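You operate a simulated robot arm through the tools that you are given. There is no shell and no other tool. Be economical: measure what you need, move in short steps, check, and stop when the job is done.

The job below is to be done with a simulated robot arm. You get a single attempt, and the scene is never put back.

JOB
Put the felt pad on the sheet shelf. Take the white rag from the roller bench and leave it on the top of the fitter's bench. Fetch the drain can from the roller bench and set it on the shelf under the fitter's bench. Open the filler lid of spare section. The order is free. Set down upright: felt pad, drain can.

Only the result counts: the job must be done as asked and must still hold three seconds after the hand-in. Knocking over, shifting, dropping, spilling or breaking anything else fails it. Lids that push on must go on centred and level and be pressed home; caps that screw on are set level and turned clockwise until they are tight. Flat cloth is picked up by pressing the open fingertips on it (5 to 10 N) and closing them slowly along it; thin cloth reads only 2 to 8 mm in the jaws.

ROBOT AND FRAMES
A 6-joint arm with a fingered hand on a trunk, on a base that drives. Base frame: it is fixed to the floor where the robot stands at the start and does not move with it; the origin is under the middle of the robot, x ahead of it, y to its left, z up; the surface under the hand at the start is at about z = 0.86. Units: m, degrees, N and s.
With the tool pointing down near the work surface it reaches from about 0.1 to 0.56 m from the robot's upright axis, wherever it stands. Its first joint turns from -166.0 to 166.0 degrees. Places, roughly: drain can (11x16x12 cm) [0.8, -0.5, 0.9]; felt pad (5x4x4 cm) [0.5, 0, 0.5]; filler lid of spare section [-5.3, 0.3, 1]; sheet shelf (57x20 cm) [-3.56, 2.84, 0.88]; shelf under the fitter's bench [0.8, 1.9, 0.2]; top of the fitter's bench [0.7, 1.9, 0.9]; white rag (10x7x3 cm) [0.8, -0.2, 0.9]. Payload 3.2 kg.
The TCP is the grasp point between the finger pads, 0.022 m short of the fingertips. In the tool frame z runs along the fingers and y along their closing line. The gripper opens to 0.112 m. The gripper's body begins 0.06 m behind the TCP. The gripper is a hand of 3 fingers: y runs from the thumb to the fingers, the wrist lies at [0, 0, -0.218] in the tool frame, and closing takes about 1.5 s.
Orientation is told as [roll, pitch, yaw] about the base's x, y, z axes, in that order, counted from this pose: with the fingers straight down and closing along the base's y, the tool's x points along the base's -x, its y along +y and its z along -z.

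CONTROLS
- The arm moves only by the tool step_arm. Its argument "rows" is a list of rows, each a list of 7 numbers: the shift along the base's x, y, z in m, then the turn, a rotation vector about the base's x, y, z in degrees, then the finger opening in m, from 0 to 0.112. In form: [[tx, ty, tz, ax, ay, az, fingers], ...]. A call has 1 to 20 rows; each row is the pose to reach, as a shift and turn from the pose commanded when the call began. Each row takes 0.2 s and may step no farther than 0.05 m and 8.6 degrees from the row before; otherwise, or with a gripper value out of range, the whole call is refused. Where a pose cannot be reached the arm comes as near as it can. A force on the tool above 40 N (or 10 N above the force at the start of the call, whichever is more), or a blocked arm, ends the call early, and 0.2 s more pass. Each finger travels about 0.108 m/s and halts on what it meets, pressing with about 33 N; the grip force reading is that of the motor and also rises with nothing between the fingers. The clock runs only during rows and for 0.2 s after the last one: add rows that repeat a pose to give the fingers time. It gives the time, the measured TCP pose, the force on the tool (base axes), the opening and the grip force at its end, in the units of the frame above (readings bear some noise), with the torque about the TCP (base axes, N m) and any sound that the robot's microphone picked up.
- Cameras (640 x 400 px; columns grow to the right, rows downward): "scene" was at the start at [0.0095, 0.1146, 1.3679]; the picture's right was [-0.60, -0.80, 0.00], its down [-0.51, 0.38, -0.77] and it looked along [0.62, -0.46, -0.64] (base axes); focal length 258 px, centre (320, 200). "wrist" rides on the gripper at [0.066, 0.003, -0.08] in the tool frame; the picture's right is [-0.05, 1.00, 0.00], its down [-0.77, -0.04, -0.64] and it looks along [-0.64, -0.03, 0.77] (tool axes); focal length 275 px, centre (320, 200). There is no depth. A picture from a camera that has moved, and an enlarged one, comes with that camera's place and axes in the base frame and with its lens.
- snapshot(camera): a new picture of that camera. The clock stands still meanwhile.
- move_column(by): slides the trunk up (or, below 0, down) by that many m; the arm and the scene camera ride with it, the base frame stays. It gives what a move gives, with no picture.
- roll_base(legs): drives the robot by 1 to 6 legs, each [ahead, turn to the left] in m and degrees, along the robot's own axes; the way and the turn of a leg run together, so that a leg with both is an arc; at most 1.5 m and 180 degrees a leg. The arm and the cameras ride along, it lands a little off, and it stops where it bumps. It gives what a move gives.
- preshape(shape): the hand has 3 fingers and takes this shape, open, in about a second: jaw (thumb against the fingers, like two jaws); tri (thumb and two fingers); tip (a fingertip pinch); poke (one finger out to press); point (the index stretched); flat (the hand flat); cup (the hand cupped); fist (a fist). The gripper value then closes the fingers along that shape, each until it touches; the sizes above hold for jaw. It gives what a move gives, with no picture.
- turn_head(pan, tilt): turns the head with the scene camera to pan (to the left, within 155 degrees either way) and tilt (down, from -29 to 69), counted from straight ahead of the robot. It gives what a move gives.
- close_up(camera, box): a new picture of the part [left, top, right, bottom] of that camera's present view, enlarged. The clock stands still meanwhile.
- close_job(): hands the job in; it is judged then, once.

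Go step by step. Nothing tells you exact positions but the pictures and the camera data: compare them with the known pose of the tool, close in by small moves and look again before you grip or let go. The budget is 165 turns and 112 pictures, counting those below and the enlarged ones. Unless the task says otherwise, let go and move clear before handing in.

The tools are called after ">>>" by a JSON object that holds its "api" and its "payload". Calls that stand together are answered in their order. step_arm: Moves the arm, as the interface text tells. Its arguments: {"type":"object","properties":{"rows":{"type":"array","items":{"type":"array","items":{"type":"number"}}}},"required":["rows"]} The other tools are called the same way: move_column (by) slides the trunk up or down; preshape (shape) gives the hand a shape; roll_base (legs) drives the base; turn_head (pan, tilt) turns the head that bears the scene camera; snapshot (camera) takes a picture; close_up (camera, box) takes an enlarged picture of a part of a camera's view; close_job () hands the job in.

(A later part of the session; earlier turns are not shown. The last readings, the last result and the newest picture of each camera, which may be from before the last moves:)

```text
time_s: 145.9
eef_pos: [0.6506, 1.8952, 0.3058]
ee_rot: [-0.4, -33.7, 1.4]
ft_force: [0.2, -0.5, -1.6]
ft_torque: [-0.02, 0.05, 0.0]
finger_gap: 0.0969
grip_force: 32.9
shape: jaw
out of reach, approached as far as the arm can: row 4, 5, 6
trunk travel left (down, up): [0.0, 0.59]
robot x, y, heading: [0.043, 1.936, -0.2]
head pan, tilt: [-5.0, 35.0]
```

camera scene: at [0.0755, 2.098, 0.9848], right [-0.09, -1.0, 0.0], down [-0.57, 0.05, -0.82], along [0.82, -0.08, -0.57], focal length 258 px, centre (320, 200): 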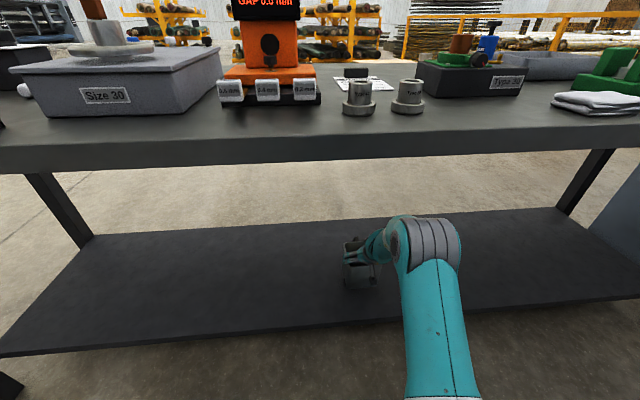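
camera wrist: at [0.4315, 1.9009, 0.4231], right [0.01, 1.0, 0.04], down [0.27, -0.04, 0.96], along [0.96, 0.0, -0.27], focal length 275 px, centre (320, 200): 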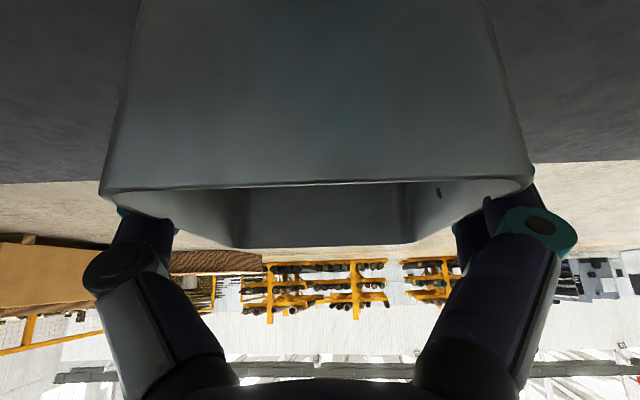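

There's no contact yet and the reach limit shows again, so I'll extend a little outward while lowering.

>>> {"api": "step_arm", "payload": {"rows": [[0.015, 0.003, 0.004, 0.9, -1, 0, 0], [0.03, 0.003, 0.004, 0.9, -1.2, 0, 0], [0.04, 0.003, 0, 0.9, -1.2, 0, 0], [0.04, 0.003, -0.004, 0.9, -1.2, 0, 0], [0.04, 0.003, -0.008, 0.9, -1.2, 0, 0], [0.04, 0.003, -0.012, 0.9, -1.2, 0, 0], [0.04, 0.003, -0.016, 0.9, -1.2, 0, 0], [0.04, 0.003, -0.016, 0.9, -1.2, 0, 0]]}}

>>> {"api": "close_up", "payload": {"camera": "scene", "box": [310, 200, 430, 320]}}

```text
time_s: 147.4
eef_pos: [0.6962, 1.9039, 0.3022]
ee_rot: [1.4, -37.2, 1.2]
ft_force: [2.8, 1.8, 18.5]
ft_torque: [-0.88, 0.62, 0.0]
finger_gap: 0.0964
grip_force: 33.0
shape: jaw
trunk travel left (down, up): [0.0, 0.59]
robot x, y, heading: [0.0469, 1.9398, -0.3]
head pan, tilt: [-5.0, 35.0]
stopped in row 7: the force on the tool passed its limit at 44 N (the readings are from after the stop); the commanded pose is now the measured one
```

```text
3.33 times, centred on (370, 260) of scene
camera zoom: at [0.0737, 2.0984, 0.9847], right [-0.09, -1.0, 0.0], down [-0.57, 0.05, -0.82], along [0.82, -0.08, -0.57], focal length 860 px, centre (153, 0)
```

zoom: 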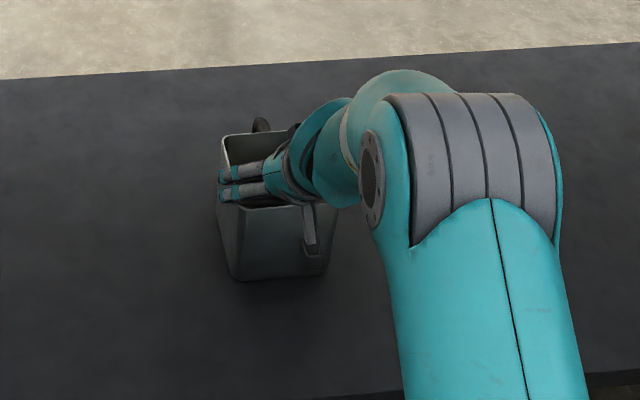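

It has contact at one near corner. I'll relieve the pressure, restore the grasp tilt, and lower again lightly before releasing.

>>> {"api": "step_arm", "payload": {"rows": [[0, 0, 0.004, -0.3, 1, 0, 0], [0, 0, 0.005, -0.6, 2, 0, 0], [0, 0, 0.002, -0.6, 2, 0, 0], [0, 0, 0.0, -0.6, 2, 0, 0], [0, 0, 0.0, -0.6, 2, 0, 0]]}}

```text
time_s: 148.6
eef_pos: [0.6934, 1.9034, 0.2999]
ee_rot: [0.9, -34.8, 1.5]
ft_force: [3.6, 2.4, 16.0]
ft_torque: [-0.73, 0.35, 0.08]
finger_gap: 0.0964
grip_force: 33.3
shape: jaw
trunk travel left (down, up): [0.0, 0.59]
robot x, y, heading: [0.0431, 1.9427, -0.1]
head pan, tilt: [-5.0, 35.0]
```

These readings match those at the grasp on the bench, so the can is sitting flat. I'll open, then withdraw up along the tool.

>>> {"api": "step_arm", "payload": {"rows": [[0, 0, 0.001, 0, 0, 0, 0.03], [0, 0, 0.001, 0, 0, 0, 0.08], [0, 0, 0.001, 0, 0, 0, 0.112], [0, 0, 0.001, 0, 0, 0, 0.112], [0, 0, 0.001, 0, 0, 0, 0.112], [0, 0, 0.006, 0, 0, 0, 0.112], [0, 0, 0.012, 0, 0, 0, 0.112], [0, 0, 0.02, 0, 0, 0, 0.112], [0, 0, 0.03, 0, 0, 0, 0.112], [0, 0, 0.03, 0, 0, 0, 0.112]]}}

>>> {"api": "close_up", "payload": {"camera": "scene", "box": [310, 200, 430, 320]}}

>>> {"api": "snapshot", "payload": {"camera": "wrist"}}

```text
time_s: 150.8
eef_pos: [0.6951, 1.9041, 0.3296]
ee_rot: [1.0, -34.7, 1.4]
ft_force: [0.0, 0.5, -0.4]
ft_torque: [-0.04, -0.01, 0.02]
finger_gap: 0.1121
grip_force: 0.0
shape: jaw
trunk travel left (down, up): [0.0, 0.59]
robot x, y, heading: [0.0407, 1.9403, -0.3]
head pan, tilt: [-5.0, 35.0]
```

```text
3.33 times, centred on (370, 260) of scene
camera zoom: at [0.0752, 2.0981, 0.9848], right [-0.09, -1.0, 0.0], down [-0.57, 0.05, -0.82], along [0.82, -0.08, -0.57], focal length 860 px, centre (153, 0)
```

zoom: 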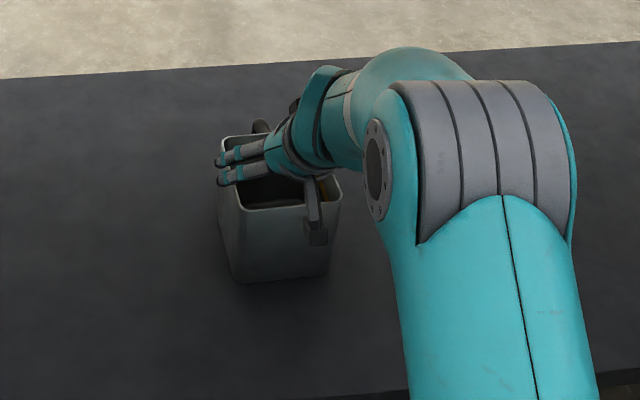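

```text
44 pictures are left
camera wrist: at [0.5941, 1.9037, 0.3579], right [0.0, 1.0, 0.04], down [0.27, -0.04, 0.96], along [0.96, 0.01, -0.27], focal length 275 px, centre (320, 200)
```

wrist: 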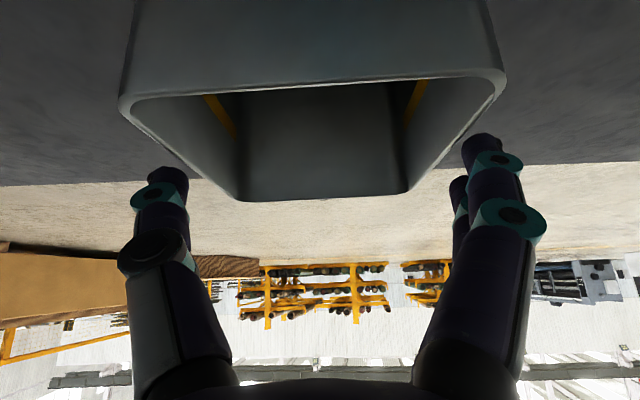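

The can stands free. I'll raise the fingers clear of the rim and back out.

>>> {"api": "step_arm", "payload": {"rows": [[0, 0, 0.02, 0, 0, 0, 0.112], [0, 0, 0.04, 0, 0, 0, 0.112], [0, 0, 0.065, 0, 0, 0, 0.112], [0, 0, 0.065, 0, 0, 0, 0.112]]}}

>>> {"api": "roll_base", "payload": {"legs": [[-0.38, 0]]}}

>>> {"api": "snapshot", "payload": {"camera": "scene"}}

```text
time_s: 151.8
eef_pos: [0.6941, 1.9031, 0.3947]
ee_rot: [0.9, -34.8, 1.5]
ft_force: [-0.3, 0.5, 0.8]
ft_torque: [0.02, -0.01, 0.02]
finger_gap: 0.112
grip_force: 0.0
shape: jaw
trunk travel left (down, up): [0.0, 0.59]
robot x, y, heading: [0.0467, 1.9433, -0.4]
head pan, tilt: [-5.0, 35.0]
```

```text
time_s: 154.2
eef_pos: [0.318, 1.9037, 0.3938]
ee_rot: [0.9, -34.9, 1.0]
ft_force: [0.0, -0.3, 0.2]
ft_torque: [-0.02, 0.0, -0.01]
finger_gap: 0.1121
grip_force: 0.0
shape: jaw
trunk travel left (down, up): [0.0, 0.59]
robot x, y, heading: [-0.3309, 1.941, -0.5]
head pan, tilt: [-5.0, 35.0]
```

```text
43 pictures are left
camera scene: at [-0.3, 2.1009, 0.9848], right [-0.1, -1.0, 0.0], down [-0.57, 0.06, -0.82], along [0.82, -0.08, -0.57], focal length 258 px, centre (320, 200)
```

scene: 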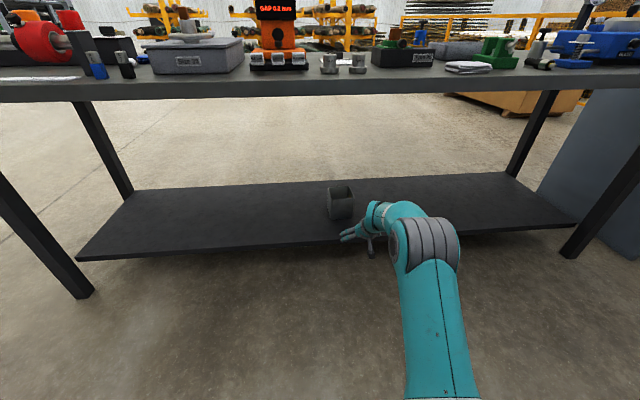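

The drain can stands on the shelf. Next is the felt pad: I'll raise and fold the arm, then drive back to face the roller bench at y≈0.05.

>>> {"api": "move_column", "payload": {"by": 0.3}}

>>> {"api": "step_arm", "payload": {"rows": [[-0.03, 0.0, 0.03, 0, 0, 0, 0.08], [-0.06, 0.0, 0.06, 0, 0, 0, 0.08], [-0.09, 0.0, 0.09, 0, 0, 0, 0.08], [-0.12, 0.0, 0.12, 0, 0, 0, 0.08], [-0.15, 0.0, 0.14, 0, 0, 0, 0.08], [-0.18, 0.0, 0.15, 0, 0, 0, 0.08], [-0.21, 0.0, 0.15, 0, 0, 0, 0.08], [-0.24, 0.0, 0.15, 0, 0, 0, 0.08], [-0.27, 0.0, 0.15, 0, 0, 0, 0.08]]}}

>>> {"api": "roll_base", "payload": {"legs": [[0.15, 0], [0, -89.5], [1.0, 0], [0.9, 0], [0, 90]]}}

>>> {"api": "turn_head", "payload": {"pan": 0, "tilt": 50}}

>>> {"api": "snapshot", "payload": {"camera": "scene"}}

```text
time_s: 157.2
eef_pos: [0.3182, 1.9039, 0.6938]
ee_rot: [0.8, -34.7, 1.2]
ft_force: [-0.6, -0.1, 0.9]
ft_torque: [-0.01, -0.03, 0.0]
finger_gap: 0.112
grip_force: 0.0
shape: jaw
trunk travel left (down, up): [-0.3, 0.29]
robot x, y, heading: [-0.3302, 1.9431, -0.7]
head pan, tilt: [-5.0, 35.0]
```

```text
time_s: 159.2
eef_pos: [0.0482, 1.9038, 0.8441]
ee_rot: [0.9, -34.8, 1.2]
ft_force: [0.8, 0.3, 0.3]
ft_torque: [0.0, -0.02, -0.02]
finger_gap: 0.0805
grip_force: 0.0
shape: jaw
trunk travel left (down, up): [-0.3, 0.29]
robot x, y, heading: [-0.3314, 1.9416, -0.5]
head pan, tilt: [-5.0, 35.0]
```

```text
time_s: 177.4
eef_pos: [0.1357, -0.013, 0.8444]
ee_rot: [1.0, -34.8, 0.6]
ft_force: [-0.1, -0.6, 0.1]
ft_torque: [0.01, 0.02, 0.05]
finger_gap: 0.0802
grip_force: 0.1
shape: jaw
trunk travel left (down, up): [-0.3, 0.29]
robot x, y, heading: [-0.2426, 0.029, -1.5]
head pan, tilt: [-5.0, 35.0]
```

```text
time_s: 178.2
eef_pos: [0.1358, -0.012, 0.8441]
ee_rot: [0.9, -34.8, 0.6]
ft_force: [0.3, -0.4, -0.9]
ft_torque: [0.03, -0.02, 0.01]
finger_gap: 0.0801
grip_force: 0.0
shape: jaw
trunk travel left (down, up): [-0.3, 0.29]
robot x, y, heading: [-0.2423, 0.0327, -1.3]
head pan, tilt: [0.0, 50.0]
```

```text
42 pictures are left
camera scene: at [-0.2211, 0.1962, 1.2631], right [-0.02, -1.0, 0.0], down [-0.77, 0.02, -0.64], along [0.64, -0.01, -0.77], focal length 258 px, centre (320, 200)
```

scene: 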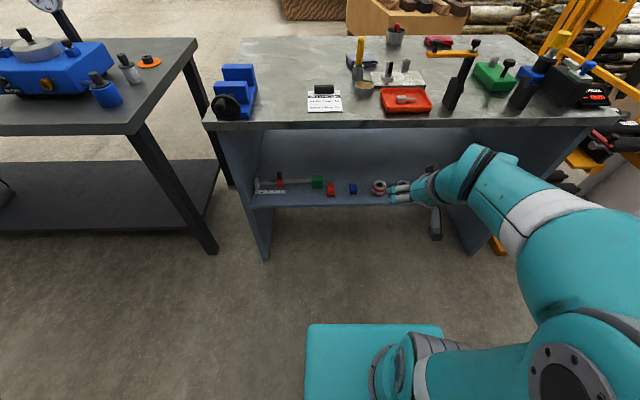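

>>> {"api": "close_up", "payload": {"camera": "scene", "box": [250, 150, 430, 230]}}

```text
3.56 times, centred on (340, 190) of scene
camera zoom: at [-0.2211, 0.1962, 1.2631], right [-0.02, -1.0, 0.0], down [-0.77, 0.02, -0.64], along [0.64, -0.01, -0.77], focal length 917 px, centre (249, 236)
```

zoom: 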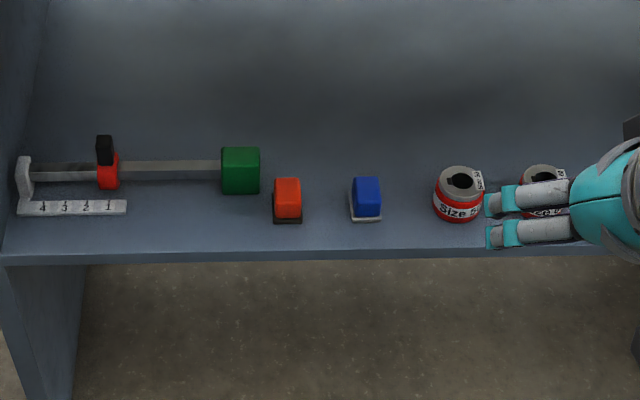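

The blue block on its pale felt base is the pad, at about (0.48, 0.05, 0.47). I'll lower the column while still clear, then drive in so the hand comes under the bench top.

>>> {"api": "move_column", "payload": {"by": -0.25}}

>>> {"api": "step_arm", "payload": {"rows": [[0, 0.02, 0, -0.3, -4, 0, 0.08], [0, 0.04, 0, -0.6, -8, 0, 0.08], [0, 0.063, 0, -1, -12, 0, 0.08], [0, 0.063, 0, -1, -12, 0, 0.08]]}}

>>> {"api": "roll_base", "payload": {"legs": [[0.18, 1.3]]}}

>>> {"api": "snapshot", "payload": {"camera": "wrist"}}

>>> {"api": "snapshot", "payload": {"camera": "scene"}}

```text
time_s: 180.8
eef_pos: [0.1355, -0.0133, 0.5944]
ee_rot: [0.8, -34.8, 0.4]
ft_force: [0.5, 0.2, -0.7]
ft_torque: [0.01, 0.01, 0.02]
finger_gap: 0.0802
grip_force: 0.1
shape: jaw
trunk travel left (down, up): [-0.05, 0.54]
robot x, y, heading: [-0.2403, 0.0272, -1.1]
head pan, tilt: [0.0, 50.0]
```

```text
time_s: 181.8
eef_pos: [0.1339, 0.0506, 0.5953]
ee_rot: [-0.8, -46.9, 1.7]
ft_force: [-0.5, -0.1, 0.3]
ft_torque: [0.03, -0.02, -0.01]
finger_gap: 0.0802
grip_force: 0.0
shape: jaw
trunk travel left (down, up): [-0.05, 0.54]
robot x, y, heading: [-0.245, 0.0304, -1.5]
head pan, tilt: [0.0, 50.0]
```

```text
time_s: 183.3
eef_pos: [0.3153, 0.0577, 0.5949]
ee_rot: [-0.6, -46.8, 3.0]
ft_force: [0.3, 0.1, -0.1]
ft_torque: [-0.01, 0.01, -0.02]
finger_gap: 0.0801
grip_force: 0.0
shape: jaw
trunk travel left (down, up): [-0.05, 0.54]
robot x, y, heading: [-0.0571, 0.0316, 0.4]
head pan, tilt: [0.0, 50.0]
```

```text
40 pictures are left
camera wrist: at [0.2119, 0.0571, 0.602], right [-0.01, 1.0, 0.03], down [0.06, -0.03, 1.0], along [1.0, 0.01, -0.06], focal length 275 px, centre (320, 200)
```

wrist: 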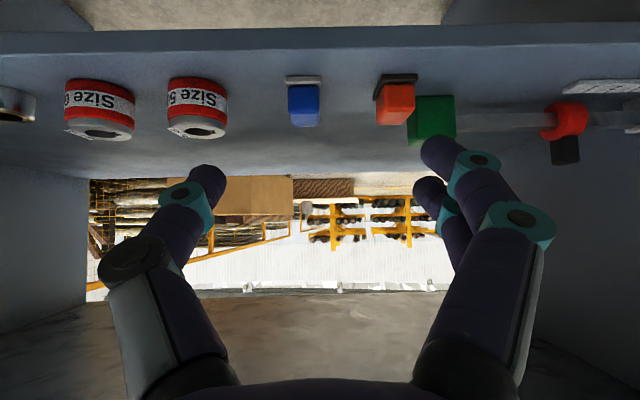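

```text
39 pictures are left
camera scene: at [-0.0438, 0.1949, 1.0131], right [0.0, -1.0, 0.0], down [-0.77, 0.0, -0.64], along [0.64, 0.0, -0.77], focal length 258 px, centre (320, 200)
```

scene: 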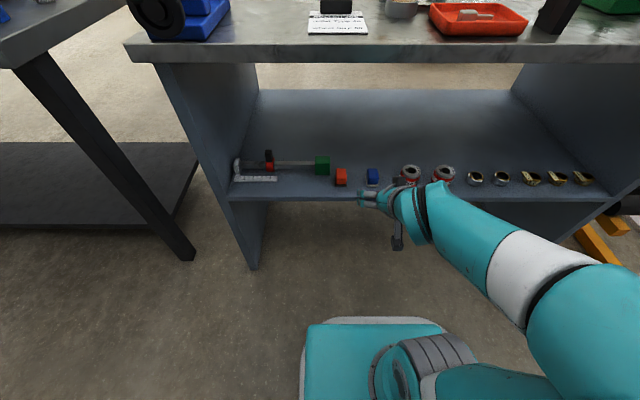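

The pad centre triangulates to about (0.48, 0.047, 0.485). I'll line up along the tool direction with a 6.5 cm opening and look once more.

>>> {"api": "step_arm", "payload": {"rows": [[0.02, -0.003, -0.005, 0.2, 0, -1, 0.07], [0.045, -0.007, -0.01, 0.4, 0, -2, 0.065], [0.072, -0.011, -0.018, 0.6, 0, -3, 0.065], [0.092, -0.011, -0.036, 0.6, 0, -3, 0.065], [0.115, -0.011, -0.058, 0.6, 0, -3, 0.065], [0.115, -0.011, -0.058, 0.6, 0, -3, 0.065]]}}

>>> {"api": "snapshot", "payload": {"camera": "wrist"}}

>>> {"api": "close_up", "payload": {"camera": "scene", "box": [320, 130, 460, 220]}}

```text
time_s: 184.7
eef_pos: [0.4296, 0.0472, 0.5365]
ee_rot: [0.1, -46.8, -0.7]
ft_force: [0.9, 0.0, 0.5]
ft_torque: [-0.01, -0.02, -0.01]
finger_gap: 0.0655
grip_force: 0.0
shape: jaw
out of reach, approached as far as the arm can: row 5
trunk travel left (down, up): [-0.05, 0.54]
robot x, y, heading: [-0.0621, 0.0318, 0.3]
head pan, tilt: [0.0, 50.0]
```

```text
38 pictures are left
camera wrist: at [0.3267, 0.0522, 0.5438], right [0.04, 1.0, 0.04], down [0.06, -0.04, 1.0], along [1.0, -0.04, -0.06], focal length 275 px, centre (320, 200)
```

wrist: 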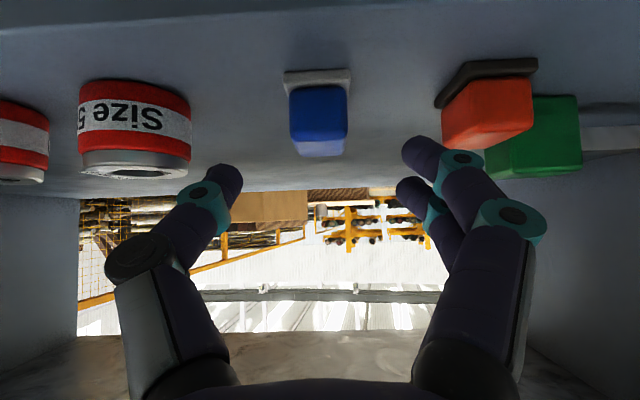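

```text
4.44 times, centred on (390, 175) of scene
camera zoom: at [-0.0438, 0.1949, 1.0131], right [0.0, -1.0, 0.0], down [-0.77, 0.0, -0.64], along [0.64, 0.0, -0.77], focal length 1147 px, centre (9, 311)
```

zoom: 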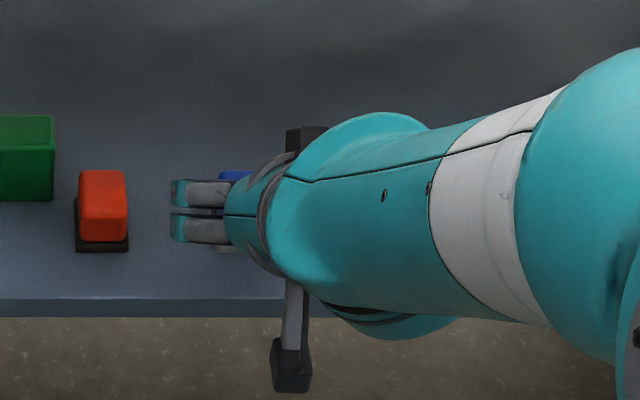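

The pad is centred between the fingers. I'll move in to (0.485, 0.047, 0.495) and close.

>>> {"api": "step_arm", "payload": {"rows": [[0.02, 0, -0.015, 0, 0, 0.5, 0.065], [0.04, 0, -0.03, 0, 0, 0.7, 0.065], [0.055, 0, -0.0415, 0, 0, 0.7, 0.065], [0.055, 0, -0.0415, 0, 0, 0.7, 0.065]]}}

>>> {"api": "snapshot", "payload": {"camera": "wrist"}}

```text
time_s: 185.7
eef_pos: [0.4869, 0.0474, 0.4968]
ee_rot: [-0.2, -46.6, 0.0]
ft_force: [0.7, -0.1, 0.0]
ft_torque: [0.01, 0.02, -0.01]
finger_gap: 0.0653
grip_force: 0.0
shape: jaw
trunk travel left (down, up): [-0.05, 0.54]
robot x, y, heading: [-0.0621, 0.0311, 0.2]
head pan, tilt: [0.0, 50.0]
```

```text
36 pictures are left
camera wrist: at [0.3827, 0.0517, 0.5033], right [0.04, 1.0, 0.03], down [0.07, -0.03, 1.0], along [1.0, -0.03, -0.07], focal length 275 px, centre (320, 200)
```

wrist: 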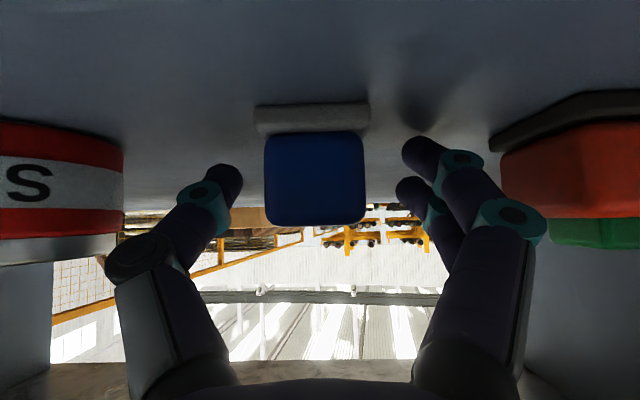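

>>> {"api": "step_arm", "payload": {"rows": [[0.006, 0, -0.002, 0, 0, 0, 0.065], [0.012, 0, -0.004, 0, 0, 0, 0.065], [0.012, 0, -0.004, 0, 0, 0, 0.04], [0.012, 0, -0.004, 0, 0, 0, 0.02], [0.012, 0, -0.004, 0, 0, 0, 0.0], [0.012, 0, -0.004, 0, 0, 0, 0.0], [0.012, 0, -0.004, 0, 0, 0, 0.0]]}}

>>> {"api": "snapshot", "payload": {"camera": "wrist"}}

```text
time_s: 187.3
eef_pos: [0.4983, 0.0464, 0.4913]
ee_rot: [-0.3, -46.6, 0.1]
ft_force: [-1.9, 2.7, 9.3]
ft_torque: [0.14, 0.02, 0.01]
finger_gap: 0.0
grip_force: 33.4
shape: jaw
trunk travel left (down, up): [-0.05, 0.54]
robot x, y, heading: [-0.0643, 0.0323, 0.2]
head pan, tilt: [0.0, 50.0]
```

```text
35 pictures are left
camera wrist: at [0.3941, 0.0516, 0.4992], right [0.03, 1.0, 0.03], down [0.07, -0.03, 1.0], along [1.0, -0.03, -0.07], focal length 275 px, centre (320, 200)
```

wrist: 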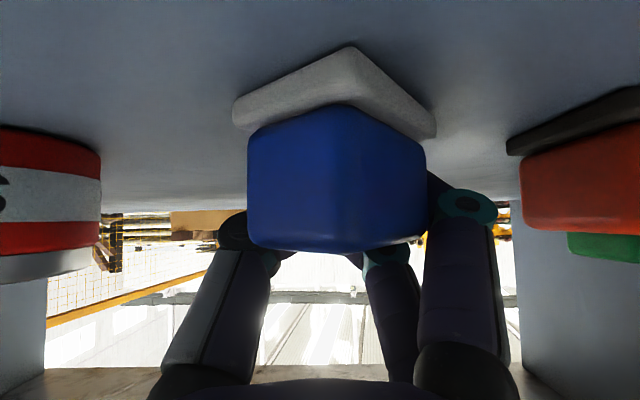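

The pad slipped toward me and turned as the fingers closed, because I reached too far past its centre. I'll open gently and look again.

>>> {"api": "step_arm", "payload": {"rows": [[0, 0, 0, 0, 0, 0, 0.02], [0, 0, 0, 0, 0, 0, 0.04], [0, 0, 0, 0, 0, 0, 0.065], [0, 0, 0, 0, 0, 0, 0.08], [0, 0, 0, 0, 0, 0, 0.08]]}}

>>> {"api": "snapshot", "payload": {"camera": "wrist"}}

>>> {"api": "close_up", "payload": {"camera": "scene", "box": [320, 130, 460, 220]}}

```text
time_s: 188.5
eef_pos: [0.4992, 0.0475, 0.4939]
ee_rot: [-0.1, -47.0, -0.1]
ft_force: [1.9, -6.5, 23.6]
ft_torque: [0.49, -0.18, -0.04]
finger_gap: 0.0713
grip_force: 0.0
shape: jaw
trunk travel left (down, up): [-0.05, 0.54]
robot x, y, heading: [-0.0617, 0.0301, 0.2]
head pan, tilt: [0.0, 50.0]
```

```text
34 pictures are left
camera wrist: at [0.3949, 0.0514, 0.5012], right [0.04, 1.0, 0.03], down [0.06, -0.03, 1.0], along [1.0, -0.03, -0.06], focal length 275 px, centre (320, 200)
```

wrist: 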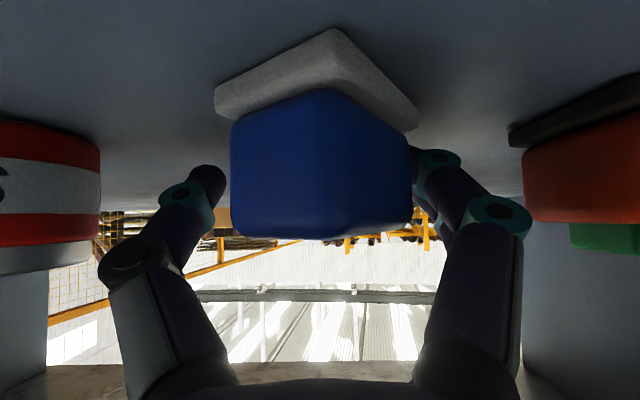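

```text
4.44 times, centred on (390, 175) of scene
camera zoom: at [-0.0452, 0.1944, 1.0134], right [0.0, -1.0, 0.0], down [-0.76, 0.0, -0.64], along [0.64, 0.0, -0.76], focal length 1147 px, centre (9, 311)
```

zoom: 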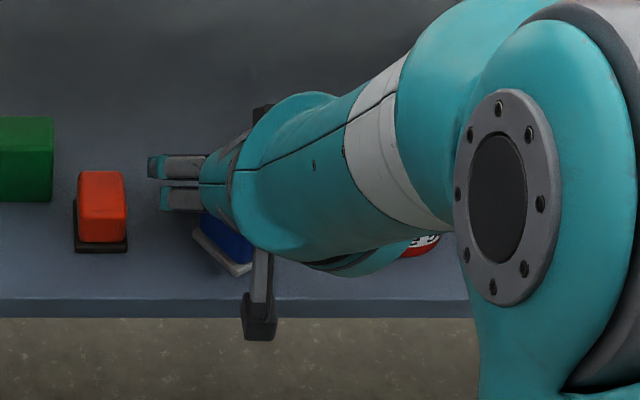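

The pad is now turned about 35°, centred near (0.475, 0.044) and still well on the shelf. I'll back off upward and re-approach along its long side with the hand yawed 35°.

>>> {"api": "step_arm", "payload": {"rows": [[0, 0, 0.006, 0, 0, 0, 0.072], [0, 0, 0.015, 0, 0, 0, 0.08], [-0.01, 0, 0.03, 0, 0, 0, 0.08], [-0.035, 0, 0.055, 0, 0, 0, 0.08], [-0.065, 0, 0.075, 0, 0, 0, 0.08], [-0.095, 0, 0.09, 0, 0, 0, 0.08], [-0.095, 0, 0.09, 0, 0, 0, 0.08]]}}

>>> {"api": "snapshot", "payload": {"camera": "wrist"}}

>>> {"api": "close_up", "payload": {"camera": "scene", "box": [320, 130, 460, 220]}}

```text
time_s: 190.1
eef_pos: [0.4042, 0.0489, 0.5816]
ee_rot: [0.2, -46.8, -0.1]
ft_force: [0.3, -0.4, -0.3]
ft_torque: [-0.01, -0.02, -0.01]
finger_gap: 0.0796
grip_force: 0.1
shape: jaw
out of reach, approached as far as the arm can: row 4
trunk travel left (down, up): [-0.05, 0.54]
robot x, y, heading: [-0.0596, 0.0245, 0.1]
head pan, tilt: [0.0, 50.0]
```

```text
32 pictures are left
camera wrist: at [0.2996, 0.0516, 0.5894], right [0.03, 1.0, 0.04], down [0.06, -0.04, 1.0], along [1.0, -0.03, -0.06], focal length 275 px, centre (320, 200)
```

wrist: 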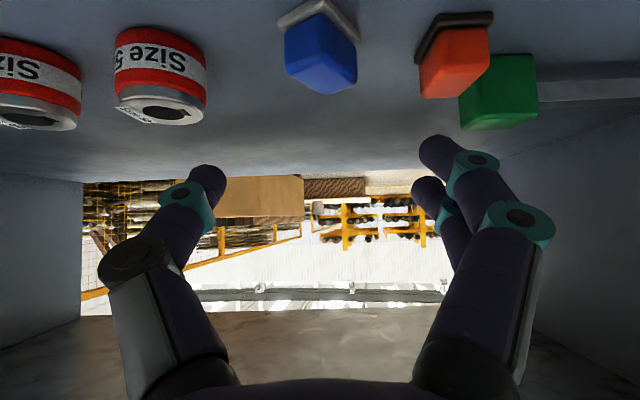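

```text
4.44 times, centred on (390, 175) of scene
camera zoom: at [-0.0437, 0.1949, 1.0131], right [0.0, -1.0, 0.0], down [-0.77, 0.0, -0.64], along [0.64, 0.0, -0.77], focal length 1147 px, centre (9, 311)
```

zoom: 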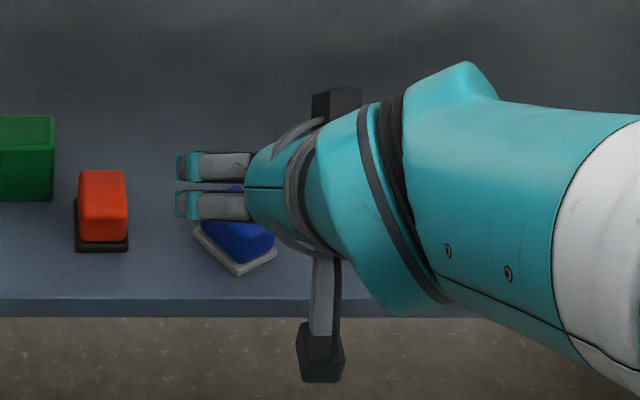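

The pad centre is about (0.474, 0.048), with its long axis at 35°. I'll yaw the hand 35° at the standoff height with a 6.4 cm opening.

>>> {"api": "step_arm", "payload": {"rows": [[0.002, -0.008, 0, 0, 0, 7, 0.064], [0.004, -0.016, 0, 0, 0, 14, 0.064], [0.006, -0.024, 0, 0, 0, 21, 0.064], [0.009, -0.032, 0, 0, 0, 28, 0.064], [0.012, -0.039, 0, 0, 0, 35, 0.064], [0.014, -0.039, -0.012, 0, 0, 35, 0.064], [0.014, -0.039, -0.012, 0, 0, 35, 0.064]]}}

>>> {"api": "snapshot", "payload": {"camera": "wrist"}}

```text
time_s: 191.7
eef_pos: [0.4398, 0.0714, 0.634]
ee_rot: [-0.1, -44.8, 33.5]
ft_force: [-0.7, -1.1, -0.4]
ft_torque: [0.01, -0.02, -0.02]
finger_gap: 0.0642
grip_force: 0.0
shape: jaw
out of reach, approached as far as the arm can: row 1, 2, 3, 4, 5, 6, 7
trunk travel left (down, up): [-0.05, 0.54]
robot x, y, heading: [-0.0605, 0.0269, 0.3]
head pan, tilt: [0.0, 50.0]
```

```text
30 pictures are left
camera wrist: at [0.3507, 0.0171, 0.6451], right [-0.52, 0.85, 0.03], down [0.1, 0.03, 0.99], along [0.85, 0.52, -0.1], focal length 275 px, centre (320, 200)
```

wrist: 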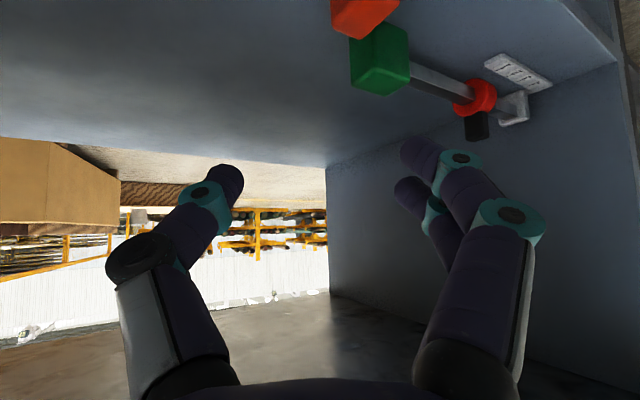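

The arm is at its low-reach limit this close in. I'll lower the column the last 5 cm and back the robot up 0.1 m for a longer reach.

>>> {"api": "roll_base", "payload": {"legs": [[-0.1, 0]]}}

>>> {"api": "move_column", "payload": {"by": -0.05}}

>>> {"api": "step_arm", "payload": {"rows": [[0.02, -0.015, 0.0, 0, 0, 0, 0.064], [0.04, -0.03, 0.0, 0, 0, 0, 0.064], [0.06, -0.045, 0.0, 0, 0, 0, 0.064], [0.078, -0.06, 0.0, 0, 0, 0, 0.064], [0.078, -0.06, 0.0, 0, 0, 0, 0.064]]}}

```text
time_s: 192.8
eef_pos: [0.3387, 0.0706, 0.6341]
ee_rot: [-0.1, -44.9, 33.5]
ft_force: [0.2, 0.4, 0.0]
ft_torque: [0.02, -0.02, -0.02]
finger_gap: 0.0643
grip_force: 0.0
shape: jaw
trunk travel left (down, up): [-0.05, 0.54]
robot x, y, heading: [-0.1632, 0.0286, 0.1]
head pan, tilt: [0.0, 50.0]
```

```text
time_s: 193.8
eef_pos: [0.3398, 0.0706, 0.585]
ee_rot: [0.0, -44.9, 33.5]
ft_force: [0.0, 1.0, 0.0]
ft_torque: [0.03, -0.01, -0.01]
finger_gap: 0.0642
grip_force: 0.0
shape: jaw
trunk travel left (down, up): [0.0, 0.59]
robot x, y, heading: [-0.164, 0.0263, 0.1]
head pan, tilt: [0.0, 50.0]
```

```text
time_s: 194.9
eef_pos: [0.4226, 0.0172, 0.5907]
ee_rot: [0.1, -44.6, 33.2]
ft_force: [-0.1, 0.5, 0.1]
ft_torque: [0.01, 0.0, 0.03]
finger_gap: 0.0646
grip_force: 0.1
shape: jaw
out of reach, approached as far as the arm can: row 2, 3, 4, 5
trunk travel left (down, up): [0.0, 0.59]
robot x, y, heading: [-0.1601, 0.027, 0.1]
head pan, tilt: [0.0, 50.0]
```

>>> {"api": "step_arm", "payload": {"rows": [[0.015, 0.005, -0.01, 0, 0, 0, 0.064], [0.025, 0.012, -0.025, 0, 0, 0, 0.064], [0.03, 0.018, -0.04, 0, 0, 0, 0.064], [0.03, 0.018, -0.05, 0, 0, 0, 0.064], [0.03, 0.018, -0.05, 0, 0, 0, 0.064]]}}

>>> {"api": "snapshot", "payload": {"camera": "wrist"}}

```text
time_s: 196.2
eef_pos: [0.4547, 0.0367, 0.5404]
ee_rot: [0.0, -44.4, 33.3]
ft_force: [-0.3, -0.5, -0.5]
ft_torque: [0.0, -0.02, 0.0]
finger_gap: 0.0644
grip_force: 0.0
shape: jaw
trunk travel left (down, up): [0.0, 0.59]
robot x, y, heading: [-0.1623, 0.0281, 0.5]
head pan, tilt: [0.0, 50.0]
```

```text
29 pictures are left
camera wrist: at [0.3649, -0.0158, 0.5535], right [-0.52, 0.85, 0.03], down [0.11, 0.03, 0.99], along [0.85, 0.52, -0.11], focal length 275 px, centre (320, 200)
```

wrist: 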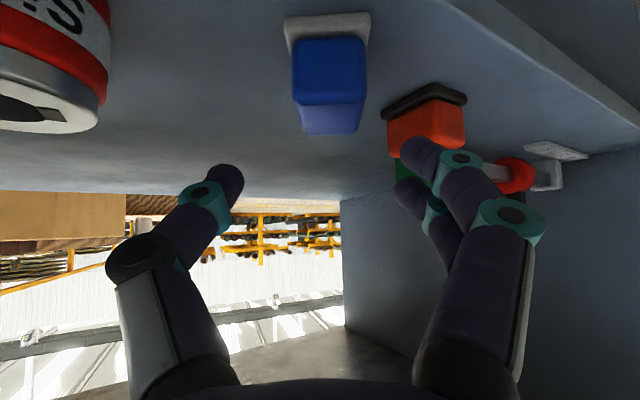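

The hand is aligned with the pad and reachable now. I'll move the last 2 cm forward and 4.8 cm down, stopping centred over it.

>>> {"api": "step_arm", "payload": {"rows": [[0.004, 0.004, -0.015, 0, 0, 0, 0.064], [0.009, 0.008, -0.03, 0, 0, 0, 0.064], [0.014, 0.012, -0.04, 0, 0, 0, 0.064], [0.017, 0.0145, -0.047, 0, 0, 0, 0.064], [0.017, 0.0145, -0.047, 0, 0, 0, 0.064]]}}

>>> {"api": "snapshot", "payload": {"camera": "wrist"}}

```text
time_s: 197.3
eef_pos: [0.4754, 0.0581, 0.5017]
ee_rot: [-0.1, -44.4, 33.4]
ft_force: [-0.2, 0.5, 0.0]
ft_torque: [0.05, 0.02, 0.01]
finger_gap: 0.0644
grip_force: 0.0
shape: jaw
out of reach, approached as far as the arm can: row 1, 2, 3, 4, 5
trunk travel left (down, up): [0.0, 0.59]
robot x, y, heading: [-0.1651, 0.0316, 0.1]
head pan, tilt: [0.0, 50.0]
```

```text
28 pictures are left
camera wrist: at [0.3881, 0.0044, 0.5136], right [-0.52, 0.85, 0.03], down [0.11, 0.03, 0.99], along [0.85, 0.52, -0.11], focal length 275 px, centre (320, 200)
```

wrist: 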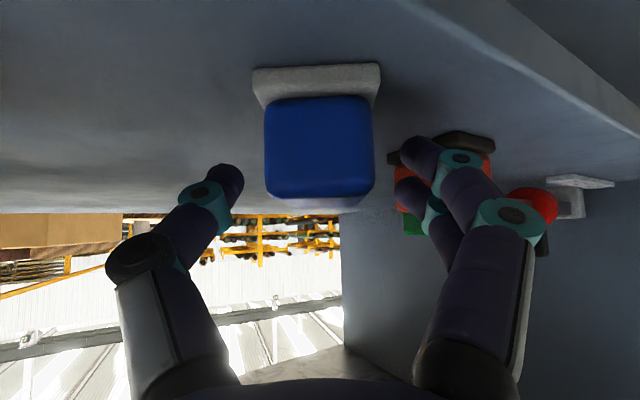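

The TCP is now at the pad's middle and laterally centred. I'll close slowly.

>>> {"api": "step_arm", "payload": {"rows": [[0, 0, 0, 0, 0, 0, 0.055], [0, 0, 0, 0, 0, 0, 0.045], [0, 0, 0, 0, 0, 0, 0.035], [0, 0, 0, 0, 0, 0, 0.025], [0, 0, 0, 0, 0, 0, 0.015], [0, 0, 0, 0, 0, 0, 0.0], [0, 0, 0, 0, 0, 0, 0.0]]}}

>>> {"api": "snapshot", "payload": {"camera": "wrist"}}

```text
time_s: 198.9
eef_pos: [0.4771, 0.059, 0.5025]
ee_rot: [0.1, -44.4, 33.4]
ft_force: [3.5, -0.8, 3.7]
ft_torque: [-0.04, 0.1, 0.05]
finger_gap: 0.0181
grip_force: 32.7
shape: jaw
trunk travel left (down, up): [0.0, 0.59]
robot x, y, heading: [-0.1627, 0.0269, 0.4]
head pan, tilt: [0.0, 50.0]
```

```text
27 pictures are left
camera wrist: at [0.3881, 0.0043, 0.5142], right [-0.52, 0.85, 0.03], down [0.11, 0.03, 0.99], along [0.85, 0.52, -0.11], focal length 275 px, centre (320, 200)
```

wrist: 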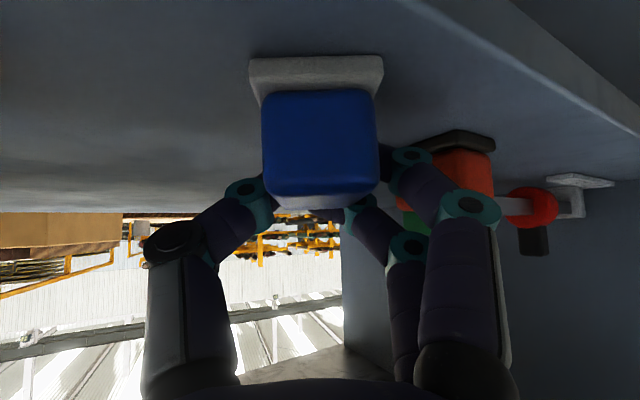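

The hand holds at 18 mm with the pad still square. I'll do a lift test with the column.

>>> {"api": "move_column", "payload": {"by": 0.04}}

>>> {"api": "snapshot", "payload": {"camera": "wrist"}}

```text
time_s: 199.8
eef_pos: [0.4764, 0.0568, 0.5422]
ee_rot: [0.1, -44.5, 33.3]
ft_force: [-0.2, 0.6, 0.3]
ft_torque: [-0.01, 0.01, 0.03]
finger_gap: 0.0069
grip_force: 33.2
shape: jaw
trunk travel left (down, up): [-0.04, 0.55]
robot x, y, heading: [-0.1616, 0.0279, 0.5]
head pan, tilt: [0.0, 50.0]
```

```text
26 pictures are left
camera wrist: at [0.388, 0.0044, 0.5537], right [-0.52, 0.85, 0.03], down [0.11, 0.03, 0.99], along [0.85, 0.52, -0.11], focal length 275 px, centre (320, 200)
```

wrist: 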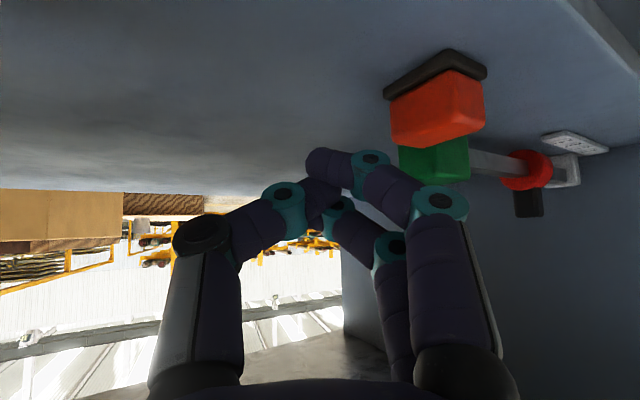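

The pad slipped out. I'll look for it with the scene camera.

>>> {"api": "close_up", "payload": {"camera": "scene", "box": [300, 130, 480, 260]}}

```text
3.08 times, centred on (390, 195) of scene
camera zoom: at [-0.1434, 0.1946, 1.0031], right [0.0, -1.0, 0.0], down [-0.77, 0.0, -0.64], along [0.64, 0.0, -0.77], focal length 794 px, centre (105, 215)
```

zoom: 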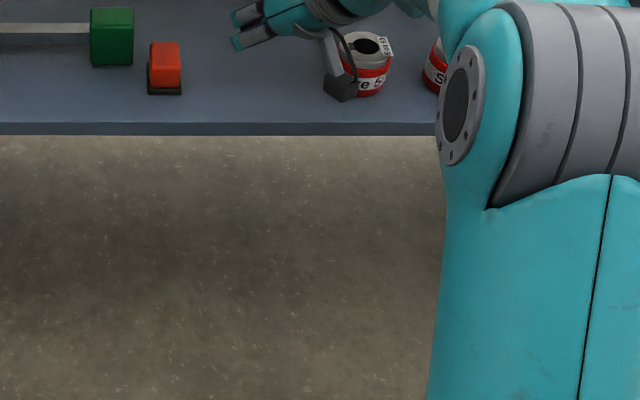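

>>> {"api": "roll_base", "payload": {"legs": [[-0.14, 0]]}}

>>> {"api": "snapshot", "payload": {"camera": "wrist"}}

>>> {"api": "snapshot", "payload": {"camera": "scene"}}

```text
time_s: 201.1
eef_pos: [0.3362, 0.0577, 0.5432]
ee_rot: [0.0, -44.4, 33.3]
ft_force: [-0.5, -0.6, 0.9]
ft_torque: [-0.02, 0.0, 0.01]
finger_gap: 0.0071
grip_force: 33.3
shape: jaw
trunk travel left (down, up): [-0.04, 0.55]
robot x, y, heading: [-0.3003, 0.0243, 0.4]
head pan, tilt: [0.0, 50.0]
```

```text
24 pictures are left
camera wrist: at [0.2487, 0.004, 0.5537], right [-0.52, 0.85, 0.03], down [0.11, 0.03, 0.99], along [0.85, 0.52, -0.11], focal length 275 px, centre (320, 200)
```

wrist: 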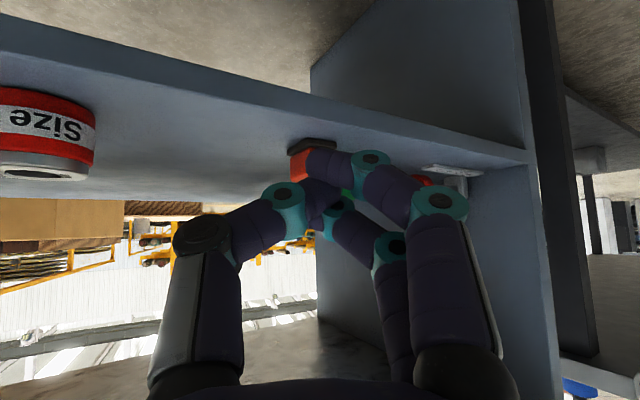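

```text
23 pictures are left
camera scene: at [-0.2827, 0.1941, 1.0031], right [0.0, -1.0, 0.0], down [-0.77, 0.0, -0.64], along [0.64, 0.0, -0.77], focal length 258 px, centre (320, 200)
```

scene: 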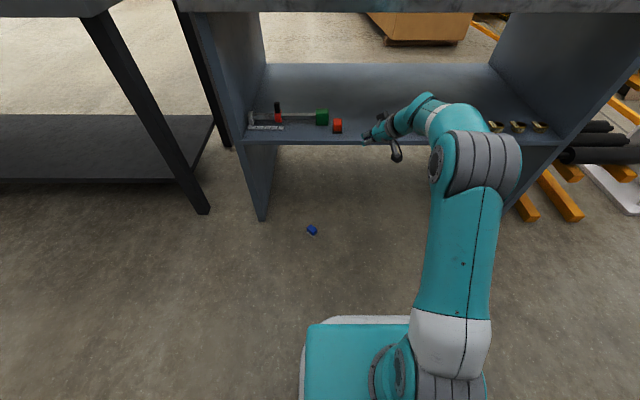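

The pad has fallen to the floor at about (0.36, 0.23), in front of the bench. It's recoverable, because low positions are reachable at long radius. I'll look at it closely.

>>> {"api": "close_up", "payload": {"camera": "scene", "box": [290, 215, 334, 245]}}

```text
13.33 times, centred on (312, 230) of scene
camera zoom: at [-0.2827, 0.1941, 1.0031], right [0.0, -1.0, 0.0], down [-0.77, 0.0, -0.64], along [0.64, 0.0, -0.77], focal length 3440 px, centre (427, -200)
```

zoom: 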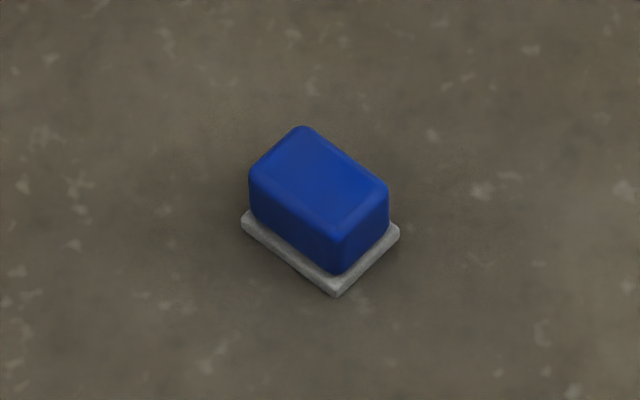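

The pad sits upright on the floor at (0.36, 0.23), long axis about 49°. I'll bring the tool vertical away from the shelf edge, then go low to the left of it.

>>> {"api": "step_arm", "payload": {"rows": [[-0.012, 0.023, -0.015, -4.0, 6.2, 0, 0.02], [-0.024, 0.047, -0.03, -8.1, 12.4, 0, 0.04], [-0.036, 0.07, -0.045, -12.1, 18.6, 0, 0.06], [-0.048, 0.093, -0.06, -16.1, 24.8, 0, 0.07], [-0.06, 0.117, -0.075, -20.2, 31, 0, 0.07], [-0.066, 0.14, -0.09, -24.2, 37.2, 0, 0.07], [-0.066, 0.16, -0.11, -24.2, 37.2, 0, 0.07], [-0.066, 0.16, -0.11, -24.2, 37.2, 0, 0.07]]}}

>>> {"api": "step_arm", "payload": {"rows": [[0, 0.03, -0.03, 0, 0, 4, 0.07], [0, 0.06, -0.06, 0, 0, 8, 0.07], [0, 0.08, -0.1, 0, 0, 12, 0.07], [0.01, 0.1, -0.14, 0, 0, 15.6, 0.07], [0.01, 0.11, -0.18, 0, 0, 15.6, 0.07], [0.01, 0.11, -0.22, 0, 0, 15.6, 0.07], [0.01, 0.11, -0.22, 0, 0, 15.6, 0.07]]}}

>>> {"api": "snapshot", "payload": {"camera": "scene"}}

```text
time_s: 202.9
eef_pos: [0.2703, 0.2166, 0.4321]
ee_rot: [0.3, 0.1, 33.2]
ft_force: [0.2, 0.0, 0.2]
ft_torque: [0.0, 0.01, -0.06]
finger_gap: 0.0696
grip_force: 0.2
shape: jaw
trunk travel left (down, up): [-0.04, 0.55]
robot x, y, heading: [-0.2968, 0.0305, 0.1]
head pan, tilt: [0.0, 50.0]
```

```text
time_s: 204.5
eef_pos: [0.2349, 0.3035, 0.2242]
ee_rot: [0.2, 0.1, 48.8]
ft_force: [1.3, 0.7, 0.9]
ft_torque: [-0.04, -0.02, -0.03]
finger_gap: 0.0698
grip_force: 0.0
shape: jaw
out of reach, approached as far as the arm can: row 2, 3, 4, 5, 6, 7
trunk travel left (down, up): [-0.04, 0.55]
robot x, y, heading: [-0.2985, 0.031, 0.5]
head pan, tilt: [0.0, 50.0]
```

```text
21 pictures are left
camera scene: at [-0.2827, 0.1942, 1.0031], right [0.0, -1.0, 0.0], down [-0.77, 0.0, -0.64], along [0.64, 0.0, -0.77], focal length 258 px, centre (320, 200)
```

scene: 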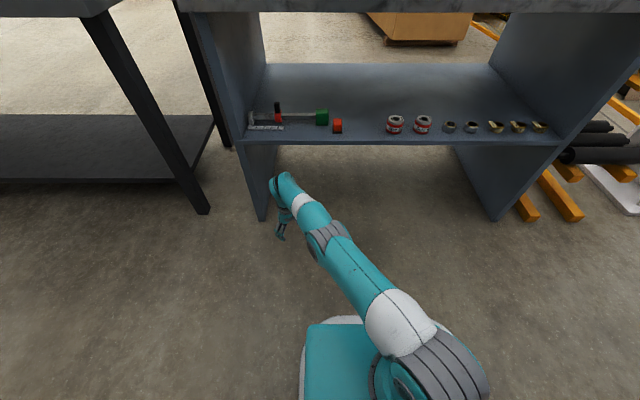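

Vertical reach tops out at about 0.6 m here. I'll pull the arm in, lower it, and drive 0.14 m closer.

>>> {"api": "step_arm", "payload": {"rows": [[-0.02, -0.01, -0.01, 0, 0, 0, 0.07], [-0.04, -0.02, -0.03, 0, 0, 0, 0.07], [-0.06, -0.02, -0.06, 0, 0, 0, 0.07], [-0.08, -0.02, -0.09, 0, 0, 0, 0.07], [-0.08, -0.02, -0.1, 0, 0, 0, 0.07], [-0.08, -0.02, -0.1, 0, 0, 0, 0.07]]}}

>>> {"api": "roll_base", "payload": {"legs": [[0.14, 0]]}}

>>> {"api": "snapshot", "payload": {"camera": "wrist"}}

```text
time_s: 205.9
eef_pos: [0.1561, 0.2856, 0.1259]
ee_rot: [0.1, 0.0, 48.7]
ft_force: [0.1, -0.5, 0.6]
ft_torque: [0.02, 0.0, -0.01]
finger_gap: 0.0695
grip_force: 0.1
shape: jaw
trunk travel left (down, up): [-0.04, 0.55]
robot x, y, heading: [-0.302, 0.0265, 0.0]
head pan, tilt: [0.0, 50.0]
```

```text
time_s: 207.2
eef_pos: [0.2971, 0.2844, 0.1263]
ee_rot: [0.2, 0.0, 48.7]
ft_force: [-0.2, 0.2, 0.5]
ft_torque: [0.03, 0.0, 0.03]
finger_gap: 0.0697
grip_force: 0.1
shape: jaw
trunk travel left (down, up): [-0.04, 0.55]
robot x, y, heading: [-0.1585, 0.0307, 0.1]
head pan, tilt: [0.0, 50.0]
```

```text
20 pictures are left
camera wrist: at [0.2515, 0.237, 0.2075], right [-0.72, 0.69, 0.0], down [0.54, 0.55, 0.64], along [0.44, 0.46, -0.77], focal length 275 px, centre (320, 200)
```

wrist: 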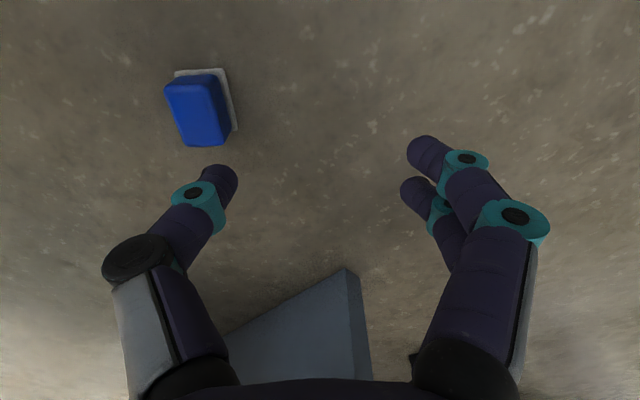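

The pad measures at (0.359, 0.233). I'll move over it, descend vertically and close.

>>> {"api": "step_arm", "payload": {"rows": [[0.025, -0.02, 0, 0, 0, 0, 0.07], [0.05, -0.042, 0, 0, 0, 0, 0.07], [0.062, -0.051, -0.015, 0, 0, 0, 0.07], [0.062, -0.051, -0.04, 0, 0, 0, 0.07], [0.062, -0.051, -0.065, 0, 0, 0, 0.07], [0.062, -0.051, -0.085, 0, 0, 0, 0.07], [0.062, -0.051, -0.097, 0, 0, 0, 0.07], [0.062, -0.051, -0.097, 0, 0, 0, 0.07]]}}

>>> {"api": "snapshot", "payload": {"camera": "wrist"}}

```text
time_s: 209.0
eef_pos: [0.3381, 0.2204, 0.0448]
ee_rot: [0.2, 0.0, 48.7]
ft_force: [0.8, 0.8, -0.4]
ft_torque: [0.01, 0.01, -0.04]
finger_gap: 0.0697
grip_force: 0.0
shape: jaw
out of reach, approached as far as the arm can: row 5, 6, 7, 8
trunk travel left (down, up): [-0.04, 0.55]
robot x, y, heading: [-0.1649, 0.0275, -0.1]
head pan, tilt: [0.0, 50.0]
```

```text
19 pictures are left
camera wrist: at [0.2924, 0.1727, 0.1262], right [-0.72, 0.69, 0.0], down [0.54, 0.55, 0.64], along [0.44, 0.46, -0.77], focal length 275 px, centre (320, 200)
```

wrist: 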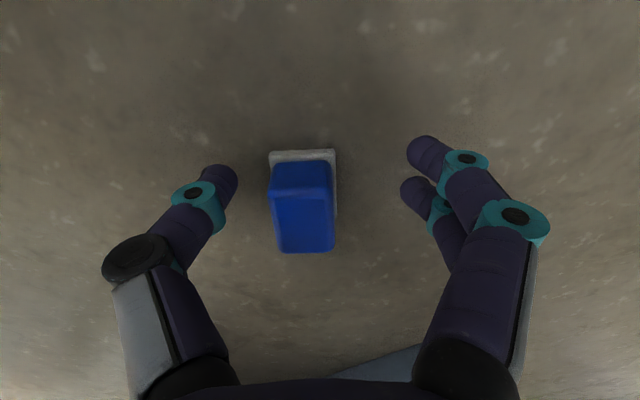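

Slightly short of reach. I'll lift, lower the column by its last 4 cm, and nudge the base forward 5 cm.

>>> {"api": "step_arm", "payload": {"rows": [[0, 0, 0.03, 0, 0, 0, 0.07], [0, 0, 0.065, 0, 0, 0, 0.07], [0, 0, 0.09, 0, 0, 0, 0.07], [0, 0, 0.09, 0, 0, 0, 0.07]]}}

>>> {"api": "move_column", "payload": {"by": -0.039}}

>>> {"api": "roll_base", "payload": {"legs": [[0.05, 0]]}}

```text
time_s: 210.0
eef_pos: [0.3387, 0.2206, 0.1353]
ee_rot: [0.2, 0.0, 48.7]
ft_force: [0.6, 0.0, 0.4]
ft_torque: [0.02, -0.02, 0.01]
finger_gap: 0.0697
grip_force: 0.0
shape: jaw
trunk travel left (down, up): [-0.04, 0.55]
robot x, y, heading: [-0.1596, 0.027, -0.1]
head pan, tilt: [0.0, 50.0]
```

```text
time_s: 210.8
eef_pos: [0.3377, 0.2198, 0.0973]
ee_rot: [0.1, 0.0, 48.7]
ft_force: [-0.3, -0.1, 0.1]
ft_torque: [0.01, 0.01, -0.03]
finger_gap: 0.0697
grip_force: 0.1
shape: jaw
trunk travel left (down, up): [-0.001, 0.589]
robot x, y, heading: [-0.1589, 0.0283, 0.2]
head pan, tilt: [0.0, 50.0]
```

```text
time_s: 211.8
eef_pos: [0.3874, 0.2199, 0.0964]
ee_rot: [0.2, 0.0, 48.7]
ft_force: [1.0, 0.1, 0.0]
ft_torque: [0.01, 0.01, 0.03]
finger_gap: 0.0697
grip_force: 0.1
shape: jaw
trunk travel left (down, up): [-0.001, 0.589]
robot x, y, heading: [-0.1101, 0.0288, -0.1]
head pan, tilt: [0.0, 50.0]
```

>>> {"api": "step_arm", "payload": {"rows": [[-0.0264, 0.0136, 0, 0, 0, 0, 0.07], [-0.0264, 0.0136, -0.025, 0, 0, 0, 0.07], [-0.0264, 0.0136, -0.05, 0, 0, 0, 0.07], [-0.0264, 0.0136, -0.067, 0, 0, 0, 0.07], [-0.0264, 0.0136, -0.067, 0, 0, 0, 0.07]]}}

>>> {"api": "snapshot", "payload": {"camera": "wrist"}}

```text
time_s: 213.0
eef_pos: [0.3612, 0.2337, 0.0287]
ee_rot: [0.2, 0.0, 48.7]
ft_force: [-0.5, -0.2, 0.2]
ft_torque: [0.0, -0.01, 0.03]
finger_gap: 0.0698
grip_force: 0.0
shape: jaw
trunk travel left (down, up): [-0.001, 0.589]
robot x, y, heading: [-0.113, 0.0291, 0.0]
head pan, tilt: [0.0, 50.0]
```

```text
18 pictures are left
camera wrist: at [0.3152, 0.1858, 0.1103], right [-0.72, 0.69, 0.0], down [0.54, 0.55, 0.64], along [0.44, 0.46, -0.77], focal length 275 px, centre (320, 200)
```

wrist: 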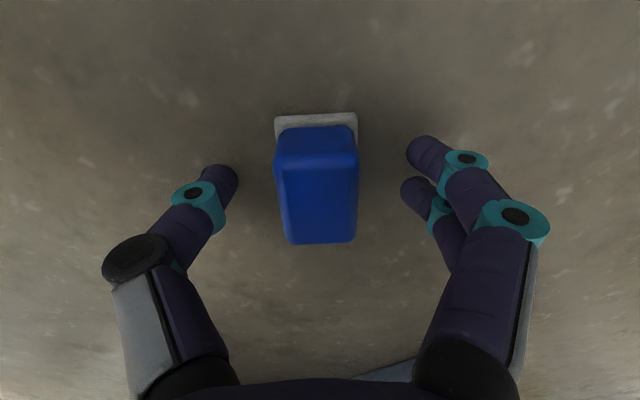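

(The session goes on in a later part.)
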